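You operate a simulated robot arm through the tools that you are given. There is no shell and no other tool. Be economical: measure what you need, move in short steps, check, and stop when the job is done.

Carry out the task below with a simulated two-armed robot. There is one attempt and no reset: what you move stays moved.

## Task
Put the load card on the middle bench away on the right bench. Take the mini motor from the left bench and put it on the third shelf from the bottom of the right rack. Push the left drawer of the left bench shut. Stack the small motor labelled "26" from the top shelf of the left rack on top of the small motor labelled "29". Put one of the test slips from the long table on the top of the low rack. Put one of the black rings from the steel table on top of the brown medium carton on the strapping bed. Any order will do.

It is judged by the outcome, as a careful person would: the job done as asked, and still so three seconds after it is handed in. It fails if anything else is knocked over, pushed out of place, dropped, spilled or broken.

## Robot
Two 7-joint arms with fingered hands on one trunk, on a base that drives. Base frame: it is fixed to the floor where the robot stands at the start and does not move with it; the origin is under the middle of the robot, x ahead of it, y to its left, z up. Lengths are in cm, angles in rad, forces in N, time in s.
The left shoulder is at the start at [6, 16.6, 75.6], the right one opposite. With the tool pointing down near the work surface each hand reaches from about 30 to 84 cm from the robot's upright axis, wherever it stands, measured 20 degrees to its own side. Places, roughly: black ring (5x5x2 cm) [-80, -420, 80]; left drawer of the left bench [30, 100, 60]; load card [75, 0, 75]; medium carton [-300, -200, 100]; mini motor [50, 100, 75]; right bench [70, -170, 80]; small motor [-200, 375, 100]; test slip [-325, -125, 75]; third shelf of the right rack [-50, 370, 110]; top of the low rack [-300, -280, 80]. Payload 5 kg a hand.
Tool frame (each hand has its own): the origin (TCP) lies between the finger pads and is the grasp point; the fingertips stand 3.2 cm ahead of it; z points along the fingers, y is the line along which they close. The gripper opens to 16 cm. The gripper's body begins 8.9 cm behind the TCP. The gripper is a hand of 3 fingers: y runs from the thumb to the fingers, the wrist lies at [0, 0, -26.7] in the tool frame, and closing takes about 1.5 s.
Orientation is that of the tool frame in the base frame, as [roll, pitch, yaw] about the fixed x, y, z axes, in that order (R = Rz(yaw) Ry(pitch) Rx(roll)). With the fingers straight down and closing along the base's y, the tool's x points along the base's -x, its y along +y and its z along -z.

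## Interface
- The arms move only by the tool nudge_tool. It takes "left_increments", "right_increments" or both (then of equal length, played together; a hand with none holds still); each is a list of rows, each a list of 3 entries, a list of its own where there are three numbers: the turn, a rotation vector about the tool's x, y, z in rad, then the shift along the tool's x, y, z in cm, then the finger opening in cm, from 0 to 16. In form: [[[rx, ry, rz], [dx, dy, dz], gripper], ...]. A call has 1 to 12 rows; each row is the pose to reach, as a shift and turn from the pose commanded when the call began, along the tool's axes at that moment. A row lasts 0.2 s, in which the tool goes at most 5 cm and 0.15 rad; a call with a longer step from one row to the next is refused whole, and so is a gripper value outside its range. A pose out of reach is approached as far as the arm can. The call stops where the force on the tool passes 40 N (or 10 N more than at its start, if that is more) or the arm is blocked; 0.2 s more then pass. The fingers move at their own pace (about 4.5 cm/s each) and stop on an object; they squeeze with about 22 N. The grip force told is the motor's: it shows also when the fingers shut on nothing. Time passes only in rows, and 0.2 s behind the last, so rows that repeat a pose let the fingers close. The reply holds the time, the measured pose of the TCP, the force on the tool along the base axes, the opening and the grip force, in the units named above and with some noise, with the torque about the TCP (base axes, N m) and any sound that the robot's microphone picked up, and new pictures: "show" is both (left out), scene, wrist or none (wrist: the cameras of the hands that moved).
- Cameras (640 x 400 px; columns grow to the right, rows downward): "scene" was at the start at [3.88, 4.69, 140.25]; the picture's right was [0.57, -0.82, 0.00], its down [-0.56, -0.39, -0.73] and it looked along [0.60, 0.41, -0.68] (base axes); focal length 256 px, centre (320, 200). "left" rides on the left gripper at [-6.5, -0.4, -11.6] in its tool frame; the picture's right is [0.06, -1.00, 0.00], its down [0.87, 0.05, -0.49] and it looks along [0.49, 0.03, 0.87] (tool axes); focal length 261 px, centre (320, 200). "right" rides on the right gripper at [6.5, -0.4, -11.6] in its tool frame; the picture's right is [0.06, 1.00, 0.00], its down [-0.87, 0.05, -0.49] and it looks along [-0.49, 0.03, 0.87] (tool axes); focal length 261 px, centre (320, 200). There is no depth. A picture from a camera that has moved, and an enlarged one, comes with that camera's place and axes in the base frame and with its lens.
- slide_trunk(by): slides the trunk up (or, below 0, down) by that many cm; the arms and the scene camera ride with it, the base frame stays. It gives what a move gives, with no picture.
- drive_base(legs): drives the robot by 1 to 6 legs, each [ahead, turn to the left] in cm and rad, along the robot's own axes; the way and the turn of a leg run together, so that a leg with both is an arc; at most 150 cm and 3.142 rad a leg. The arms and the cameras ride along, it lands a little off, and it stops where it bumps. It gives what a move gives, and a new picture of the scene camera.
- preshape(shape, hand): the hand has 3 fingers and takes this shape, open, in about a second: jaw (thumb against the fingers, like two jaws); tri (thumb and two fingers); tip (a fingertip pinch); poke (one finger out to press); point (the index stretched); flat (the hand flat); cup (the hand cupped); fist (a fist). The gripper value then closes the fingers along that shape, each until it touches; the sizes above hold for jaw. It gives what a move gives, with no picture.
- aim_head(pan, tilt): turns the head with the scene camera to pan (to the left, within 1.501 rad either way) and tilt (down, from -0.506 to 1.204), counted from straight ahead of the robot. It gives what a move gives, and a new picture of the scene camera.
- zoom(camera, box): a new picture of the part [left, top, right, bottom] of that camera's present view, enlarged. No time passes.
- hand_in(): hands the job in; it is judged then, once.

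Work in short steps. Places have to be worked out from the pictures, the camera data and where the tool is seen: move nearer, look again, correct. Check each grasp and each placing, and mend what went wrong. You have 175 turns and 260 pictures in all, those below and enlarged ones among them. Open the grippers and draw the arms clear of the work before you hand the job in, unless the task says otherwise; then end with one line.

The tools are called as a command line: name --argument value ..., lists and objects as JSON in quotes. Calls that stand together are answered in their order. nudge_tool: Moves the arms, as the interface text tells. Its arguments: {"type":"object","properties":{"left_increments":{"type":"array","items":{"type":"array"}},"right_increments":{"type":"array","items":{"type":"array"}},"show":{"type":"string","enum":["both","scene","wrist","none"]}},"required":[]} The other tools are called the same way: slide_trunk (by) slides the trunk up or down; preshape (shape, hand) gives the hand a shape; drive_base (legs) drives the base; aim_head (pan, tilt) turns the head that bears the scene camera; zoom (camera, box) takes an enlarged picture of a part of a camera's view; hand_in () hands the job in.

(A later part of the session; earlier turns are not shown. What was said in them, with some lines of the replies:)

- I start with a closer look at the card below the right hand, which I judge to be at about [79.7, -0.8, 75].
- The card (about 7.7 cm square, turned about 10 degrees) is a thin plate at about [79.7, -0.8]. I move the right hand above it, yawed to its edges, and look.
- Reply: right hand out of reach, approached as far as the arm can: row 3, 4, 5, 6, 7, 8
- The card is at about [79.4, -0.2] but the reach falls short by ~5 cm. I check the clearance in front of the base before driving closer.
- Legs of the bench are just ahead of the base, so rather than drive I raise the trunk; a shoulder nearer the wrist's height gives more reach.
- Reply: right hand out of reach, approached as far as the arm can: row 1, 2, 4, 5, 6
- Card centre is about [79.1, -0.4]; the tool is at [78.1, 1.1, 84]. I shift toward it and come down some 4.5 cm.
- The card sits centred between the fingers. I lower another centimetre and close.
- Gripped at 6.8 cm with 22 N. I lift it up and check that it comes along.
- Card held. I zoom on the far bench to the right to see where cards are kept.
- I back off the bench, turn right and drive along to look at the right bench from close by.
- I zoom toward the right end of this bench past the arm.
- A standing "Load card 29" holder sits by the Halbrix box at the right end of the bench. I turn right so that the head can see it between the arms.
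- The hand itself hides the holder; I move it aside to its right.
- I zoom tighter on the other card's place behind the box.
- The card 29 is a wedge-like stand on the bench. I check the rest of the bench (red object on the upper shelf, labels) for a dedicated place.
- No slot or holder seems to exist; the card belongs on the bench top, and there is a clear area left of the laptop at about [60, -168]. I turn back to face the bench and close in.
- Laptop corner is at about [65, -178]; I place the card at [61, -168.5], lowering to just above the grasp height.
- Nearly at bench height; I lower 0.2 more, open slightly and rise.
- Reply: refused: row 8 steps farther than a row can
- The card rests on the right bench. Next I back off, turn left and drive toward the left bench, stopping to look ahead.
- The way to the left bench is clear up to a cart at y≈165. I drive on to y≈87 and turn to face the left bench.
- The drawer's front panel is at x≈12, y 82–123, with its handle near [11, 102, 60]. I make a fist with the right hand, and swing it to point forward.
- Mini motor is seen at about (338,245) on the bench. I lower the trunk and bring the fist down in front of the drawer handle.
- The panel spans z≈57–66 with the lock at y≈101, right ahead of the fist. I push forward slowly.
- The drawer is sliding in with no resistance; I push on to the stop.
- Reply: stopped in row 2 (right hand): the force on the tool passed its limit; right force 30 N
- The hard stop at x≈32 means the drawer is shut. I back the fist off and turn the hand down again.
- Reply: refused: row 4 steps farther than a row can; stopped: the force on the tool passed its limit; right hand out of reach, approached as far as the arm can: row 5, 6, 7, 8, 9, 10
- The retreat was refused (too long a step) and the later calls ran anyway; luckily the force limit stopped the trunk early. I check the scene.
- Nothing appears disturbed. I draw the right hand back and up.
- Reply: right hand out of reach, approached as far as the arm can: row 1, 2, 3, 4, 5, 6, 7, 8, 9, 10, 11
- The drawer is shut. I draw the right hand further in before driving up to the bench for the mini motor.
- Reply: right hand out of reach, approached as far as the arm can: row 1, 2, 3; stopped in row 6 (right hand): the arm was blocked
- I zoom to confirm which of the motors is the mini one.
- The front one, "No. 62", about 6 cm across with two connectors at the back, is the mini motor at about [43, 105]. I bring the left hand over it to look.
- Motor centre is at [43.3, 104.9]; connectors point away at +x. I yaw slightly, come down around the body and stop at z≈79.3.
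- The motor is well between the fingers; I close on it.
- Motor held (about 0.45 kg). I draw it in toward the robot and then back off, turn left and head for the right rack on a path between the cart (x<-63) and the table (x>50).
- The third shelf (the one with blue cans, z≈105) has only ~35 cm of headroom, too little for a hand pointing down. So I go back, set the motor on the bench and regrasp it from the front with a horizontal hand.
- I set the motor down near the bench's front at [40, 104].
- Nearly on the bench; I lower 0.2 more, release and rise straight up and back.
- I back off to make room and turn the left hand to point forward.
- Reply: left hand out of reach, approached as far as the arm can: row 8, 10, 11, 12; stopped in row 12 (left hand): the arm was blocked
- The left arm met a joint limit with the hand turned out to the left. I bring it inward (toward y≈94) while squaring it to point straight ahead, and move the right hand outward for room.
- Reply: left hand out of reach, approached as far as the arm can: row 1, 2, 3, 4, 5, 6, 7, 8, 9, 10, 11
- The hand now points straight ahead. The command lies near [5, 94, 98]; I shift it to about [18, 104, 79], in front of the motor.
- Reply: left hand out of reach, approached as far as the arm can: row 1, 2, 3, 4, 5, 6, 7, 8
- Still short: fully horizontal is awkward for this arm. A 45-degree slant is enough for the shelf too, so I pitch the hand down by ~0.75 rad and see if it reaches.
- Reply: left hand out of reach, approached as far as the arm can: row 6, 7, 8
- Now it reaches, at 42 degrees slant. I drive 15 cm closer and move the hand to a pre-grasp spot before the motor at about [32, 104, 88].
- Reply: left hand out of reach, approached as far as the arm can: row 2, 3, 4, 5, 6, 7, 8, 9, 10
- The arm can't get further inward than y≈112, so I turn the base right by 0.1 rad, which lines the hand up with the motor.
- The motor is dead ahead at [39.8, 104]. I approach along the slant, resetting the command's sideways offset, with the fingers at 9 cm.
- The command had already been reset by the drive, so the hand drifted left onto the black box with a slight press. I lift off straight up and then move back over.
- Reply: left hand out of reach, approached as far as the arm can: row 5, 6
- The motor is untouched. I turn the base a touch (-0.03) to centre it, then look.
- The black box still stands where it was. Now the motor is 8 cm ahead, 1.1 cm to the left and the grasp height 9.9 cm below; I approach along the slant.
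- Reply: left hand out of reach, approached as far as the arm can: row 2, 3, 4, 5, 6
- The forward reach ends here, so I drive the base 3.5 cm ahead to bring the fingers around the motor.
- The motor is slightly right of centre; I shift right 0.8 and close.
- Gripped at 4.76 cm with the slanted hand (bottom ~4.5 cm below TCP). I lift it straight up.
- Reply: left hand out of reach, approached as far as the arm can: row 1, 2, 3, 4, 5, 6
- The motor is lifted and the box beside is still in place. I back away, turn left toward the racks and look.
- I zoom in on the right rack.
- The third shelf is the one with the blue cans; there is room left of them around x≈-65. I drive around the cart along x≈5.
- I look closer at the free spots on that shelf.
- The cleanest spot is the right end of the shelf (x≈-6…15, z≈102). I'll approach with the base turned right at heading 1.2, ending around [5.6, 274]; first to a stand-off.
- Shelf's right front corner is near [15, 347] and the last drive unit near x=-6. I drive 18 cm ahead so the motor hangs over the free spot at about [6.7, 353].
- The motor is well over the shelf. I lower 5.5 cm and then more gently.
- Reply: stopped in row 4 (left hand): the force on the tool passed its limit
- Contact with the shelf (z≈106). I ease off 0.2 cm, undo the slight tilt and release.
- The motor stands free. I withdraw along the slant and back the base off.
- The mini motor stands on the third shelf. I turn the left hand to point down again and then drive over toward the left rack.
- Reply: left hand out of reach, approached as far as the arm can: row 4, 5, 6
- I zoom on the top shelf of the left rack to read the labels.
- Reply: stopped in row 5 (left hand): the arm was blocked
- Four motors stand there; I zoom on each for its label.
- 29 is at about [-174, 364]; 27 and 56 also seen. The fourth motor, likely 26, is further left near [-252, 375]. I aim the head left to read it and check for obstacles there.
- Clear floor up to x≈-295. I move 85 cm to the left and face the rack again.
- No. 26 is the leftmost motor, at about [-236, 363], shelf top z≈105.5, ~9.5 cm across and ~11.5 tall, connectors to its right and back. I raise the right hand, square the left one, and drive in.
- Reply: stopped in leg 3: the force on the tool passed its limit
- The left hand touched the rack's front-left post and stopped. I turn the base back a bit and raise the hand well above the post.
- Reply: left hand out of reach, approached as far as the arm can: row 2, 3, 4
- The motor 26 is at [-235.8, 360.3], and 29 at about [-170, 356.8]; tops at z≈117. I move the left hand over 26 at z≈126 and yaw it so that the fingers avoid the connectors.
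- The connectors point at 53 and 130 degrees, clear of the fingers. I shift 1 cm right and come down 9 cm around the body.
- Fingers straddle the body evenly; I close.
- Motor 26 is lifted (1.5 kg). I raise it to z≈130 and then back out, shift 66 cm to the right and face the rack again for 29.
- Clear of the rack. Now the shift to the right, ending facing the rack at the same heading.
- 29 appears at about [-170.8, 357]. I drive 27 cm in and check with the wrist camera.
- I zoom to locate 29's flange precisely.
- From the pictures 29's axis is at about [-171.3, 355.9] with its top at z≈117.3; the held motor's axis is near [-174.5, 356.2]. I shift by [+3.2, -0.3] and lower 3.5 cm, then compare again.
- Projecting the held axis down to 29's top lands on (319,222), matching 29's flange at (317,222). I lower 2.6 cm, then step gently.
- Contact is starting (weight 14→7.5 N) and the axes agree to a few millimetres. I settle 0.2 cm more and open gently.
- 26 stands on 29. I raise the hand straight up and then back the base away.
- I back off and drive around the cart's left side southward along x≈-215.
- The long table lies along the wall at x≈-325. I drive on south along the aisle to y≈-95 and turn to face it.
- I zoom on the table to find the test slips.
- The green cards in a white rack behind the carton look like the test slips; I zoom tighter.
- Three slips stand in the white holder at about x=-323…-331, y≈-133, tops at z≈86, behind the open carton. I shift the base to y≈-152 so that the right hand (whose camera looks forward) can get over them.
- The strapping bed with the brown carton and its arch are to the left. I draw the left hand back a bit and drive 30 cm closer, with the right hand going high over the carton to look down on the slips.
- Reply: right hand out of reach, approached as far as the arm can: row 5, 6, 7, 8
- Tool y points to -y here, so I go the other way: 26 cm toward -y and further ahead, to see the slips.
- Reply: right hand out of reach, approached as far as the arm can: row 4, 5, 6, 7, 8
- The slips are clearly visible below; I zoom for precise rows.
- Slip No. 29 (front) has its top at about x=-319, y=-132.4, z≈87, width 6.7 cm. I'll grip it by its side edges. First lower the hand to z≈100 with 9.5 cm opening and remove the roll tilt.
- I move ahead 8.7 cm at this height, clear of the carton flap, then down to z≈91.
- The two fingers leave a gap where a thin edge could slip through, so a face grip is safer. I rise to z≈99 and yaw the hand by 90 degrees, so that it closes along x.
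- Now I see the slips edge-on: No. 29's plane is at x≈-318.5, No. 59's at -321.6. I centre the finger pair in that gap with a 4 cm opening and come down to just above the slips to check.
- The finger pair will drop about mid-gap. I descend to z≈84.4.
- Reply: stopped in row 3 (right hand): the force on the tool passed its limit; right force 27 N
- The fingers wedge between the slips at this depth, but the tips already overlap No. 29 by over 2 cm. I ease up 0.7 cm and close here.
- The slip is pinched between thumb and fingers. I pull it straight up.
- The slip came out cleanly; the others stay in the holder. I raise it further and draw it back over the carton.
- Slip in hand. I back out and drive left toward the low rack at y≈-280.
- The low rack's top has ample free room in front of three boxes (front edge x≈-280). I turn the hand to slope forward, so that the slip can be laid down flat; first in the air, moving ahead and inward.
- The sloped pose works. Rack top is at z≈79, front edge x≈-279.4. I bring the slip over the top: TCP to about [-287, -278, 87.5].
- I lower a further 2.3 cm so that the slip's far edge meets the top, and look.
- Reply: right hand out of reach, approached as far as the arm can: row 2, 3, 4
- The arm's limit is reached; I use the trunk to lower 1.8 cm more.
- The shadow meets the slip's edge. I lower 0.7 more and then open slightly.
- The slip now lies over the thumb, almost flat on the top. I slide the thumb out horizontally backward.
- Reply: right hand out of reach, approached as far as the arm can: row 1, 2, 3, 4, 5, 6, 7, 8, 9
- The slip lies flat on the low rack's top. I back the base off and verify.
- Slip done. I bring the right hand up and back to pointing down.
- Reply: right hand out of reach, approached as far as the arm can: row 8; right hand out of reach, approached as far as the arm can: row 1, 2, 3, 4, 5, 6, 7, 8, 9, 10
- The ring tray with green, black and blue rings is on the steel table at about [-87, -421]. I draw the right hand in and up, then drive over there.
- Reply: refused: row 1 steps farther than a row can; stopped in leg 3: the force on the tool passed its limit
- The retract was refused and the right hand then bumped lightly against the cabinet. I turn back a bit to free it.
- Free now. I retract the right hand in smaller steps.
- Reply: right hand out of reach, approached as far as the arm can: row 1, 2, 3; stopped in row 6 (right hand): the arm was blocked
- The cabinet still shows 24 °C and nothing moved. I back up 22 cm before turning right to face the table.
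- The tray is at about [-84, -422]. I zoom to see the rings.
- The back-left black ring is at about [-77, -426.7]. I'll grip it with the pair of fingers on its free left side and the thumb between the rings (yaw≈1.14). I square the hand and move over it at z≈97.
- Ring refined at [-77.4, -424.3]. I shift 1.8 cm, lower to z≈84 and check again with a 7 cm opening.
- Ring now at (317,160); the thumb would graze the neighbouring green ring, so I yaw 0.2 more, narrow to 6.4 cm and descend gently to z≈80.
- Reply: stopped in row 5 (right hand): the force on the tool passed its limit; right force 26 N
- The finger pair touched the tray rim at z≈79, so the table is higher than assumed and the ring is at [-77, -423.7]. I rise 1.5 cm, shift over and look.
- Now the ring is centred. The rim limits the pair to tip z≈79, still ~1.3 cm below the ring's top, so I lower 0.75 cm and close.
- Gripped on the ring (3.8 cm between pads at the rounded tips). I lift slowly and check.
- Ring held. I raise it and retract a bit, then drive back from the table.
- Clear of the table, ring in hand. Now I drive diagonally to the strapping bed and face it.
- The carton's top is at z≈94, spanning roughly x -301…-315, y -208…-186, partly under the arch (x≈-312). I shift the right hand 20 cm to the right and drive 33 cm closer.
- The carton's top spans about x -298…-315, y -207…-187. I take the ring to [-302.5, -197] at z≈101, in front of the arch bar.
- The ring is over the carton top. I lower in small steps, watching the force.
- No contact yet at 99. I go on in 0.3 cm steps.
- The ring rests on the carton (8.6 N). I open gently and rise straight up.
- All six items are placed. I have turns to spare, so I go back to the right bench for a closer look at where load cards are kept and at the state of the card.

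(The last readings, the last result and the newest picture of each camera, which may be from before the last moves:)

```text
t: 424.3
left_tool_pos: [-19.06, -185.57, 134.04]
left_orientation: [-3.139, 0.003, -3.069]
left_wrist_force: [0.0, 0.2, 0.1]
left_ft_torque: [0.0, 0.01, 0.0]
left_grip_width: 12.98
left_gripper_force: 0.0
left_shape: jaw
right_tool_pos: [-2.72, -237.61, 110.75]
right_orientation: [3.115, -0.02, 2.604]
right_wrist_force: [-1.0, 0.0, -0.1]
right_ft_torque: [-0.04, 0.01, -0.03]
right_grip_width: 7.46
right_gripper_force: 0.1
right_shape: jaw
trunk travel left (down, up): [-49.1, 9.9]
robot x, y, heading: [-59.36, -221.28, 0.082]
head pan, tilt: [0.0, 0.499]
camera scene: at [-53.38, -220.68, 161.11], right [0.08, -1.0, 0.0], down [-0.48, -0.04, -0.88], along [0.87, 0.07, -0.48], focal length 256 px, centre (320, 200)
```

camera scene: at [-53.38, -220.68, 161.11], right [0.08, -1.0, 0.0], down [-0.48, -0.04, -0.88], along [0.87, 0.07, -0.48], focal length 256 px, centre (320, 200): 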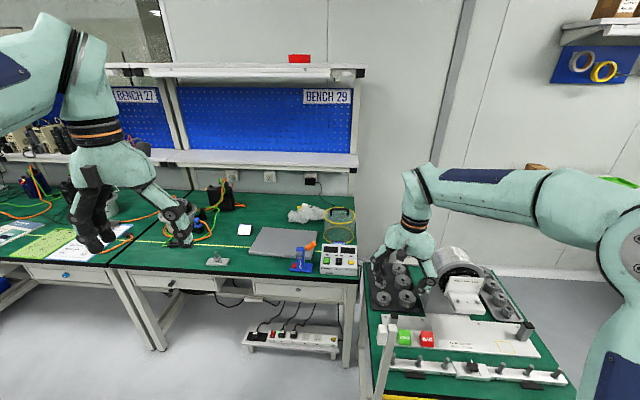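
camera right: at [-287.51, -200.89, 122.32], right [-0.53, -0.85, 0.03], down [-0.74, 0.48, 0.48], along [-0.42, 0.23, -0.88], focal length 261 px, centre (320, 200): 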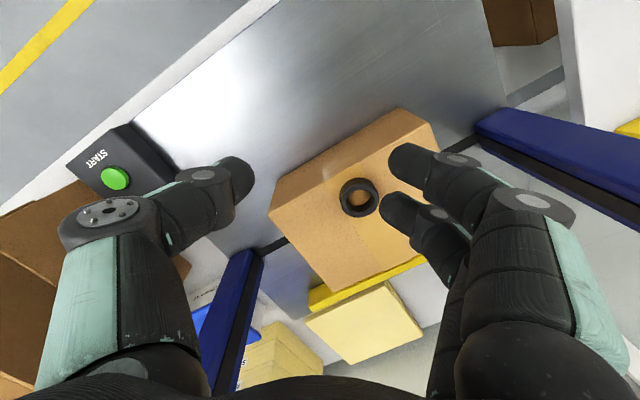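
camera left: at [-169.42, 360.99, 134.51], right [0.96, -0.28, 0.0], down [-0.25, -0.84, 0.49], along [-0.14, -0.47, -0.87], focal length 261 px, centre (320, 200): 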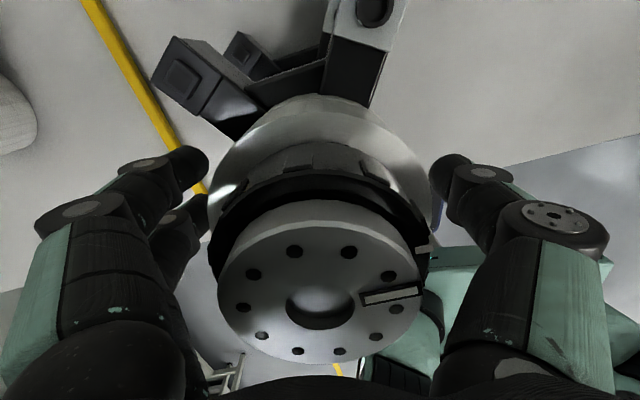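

zoom --camera "scene" --box '[220, 190, 380, 290]'

zoom --camera "scene" --box '[310, 200, 370, 260]'

```text
4.00 times, centred on (300, 240) of scene
camera zoom: at [-53.38, -220.68, 161.11], right [0.08, -1.0, 0.0], down [-0.48, -0.04, -0.88], along [0.87, 0.07, -0.48], focal length 1025 px, centre (400, 40)
```

zoom: 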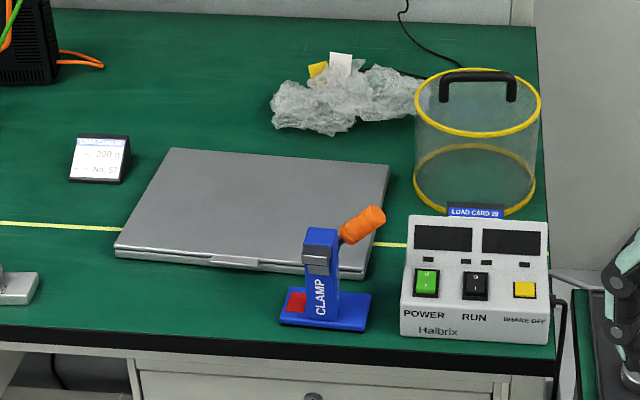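

```text
6.67 times, centred on (340, 230) of scene
camera zoom: at [-53.38, -220.68, 161.11], right [0.08, -1.0, 0.0], down [-0.48, -0.04, -0.88], along [0.87, 0.07, -0.48], focal length 1708 px, centre (187, 0)
```

zoom: 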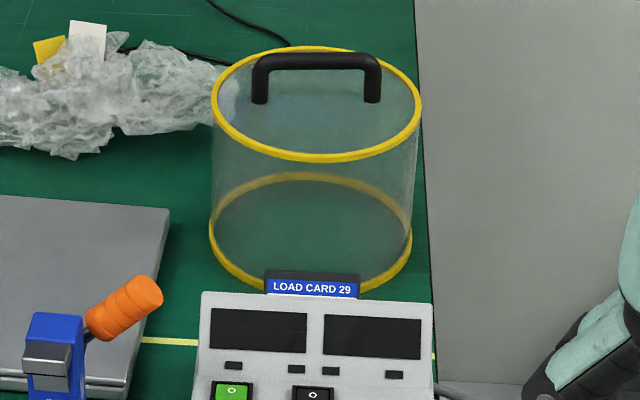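

Card 26 is a free-standing wedge like card 29. It stands upright on the right bench, where I could find no holder for it. Both hands are open and clear of the work, so I hand in.

hand_in

```text
The job is handed in.
```

All six tasks are done and the job is handed in. I found no marked place for the load card, so I stood it in a clear spot on the right bench, and three light contacts along the way (a box beside the mini motor, the left rack's post and the ageing cabinet) showed no visible damage.
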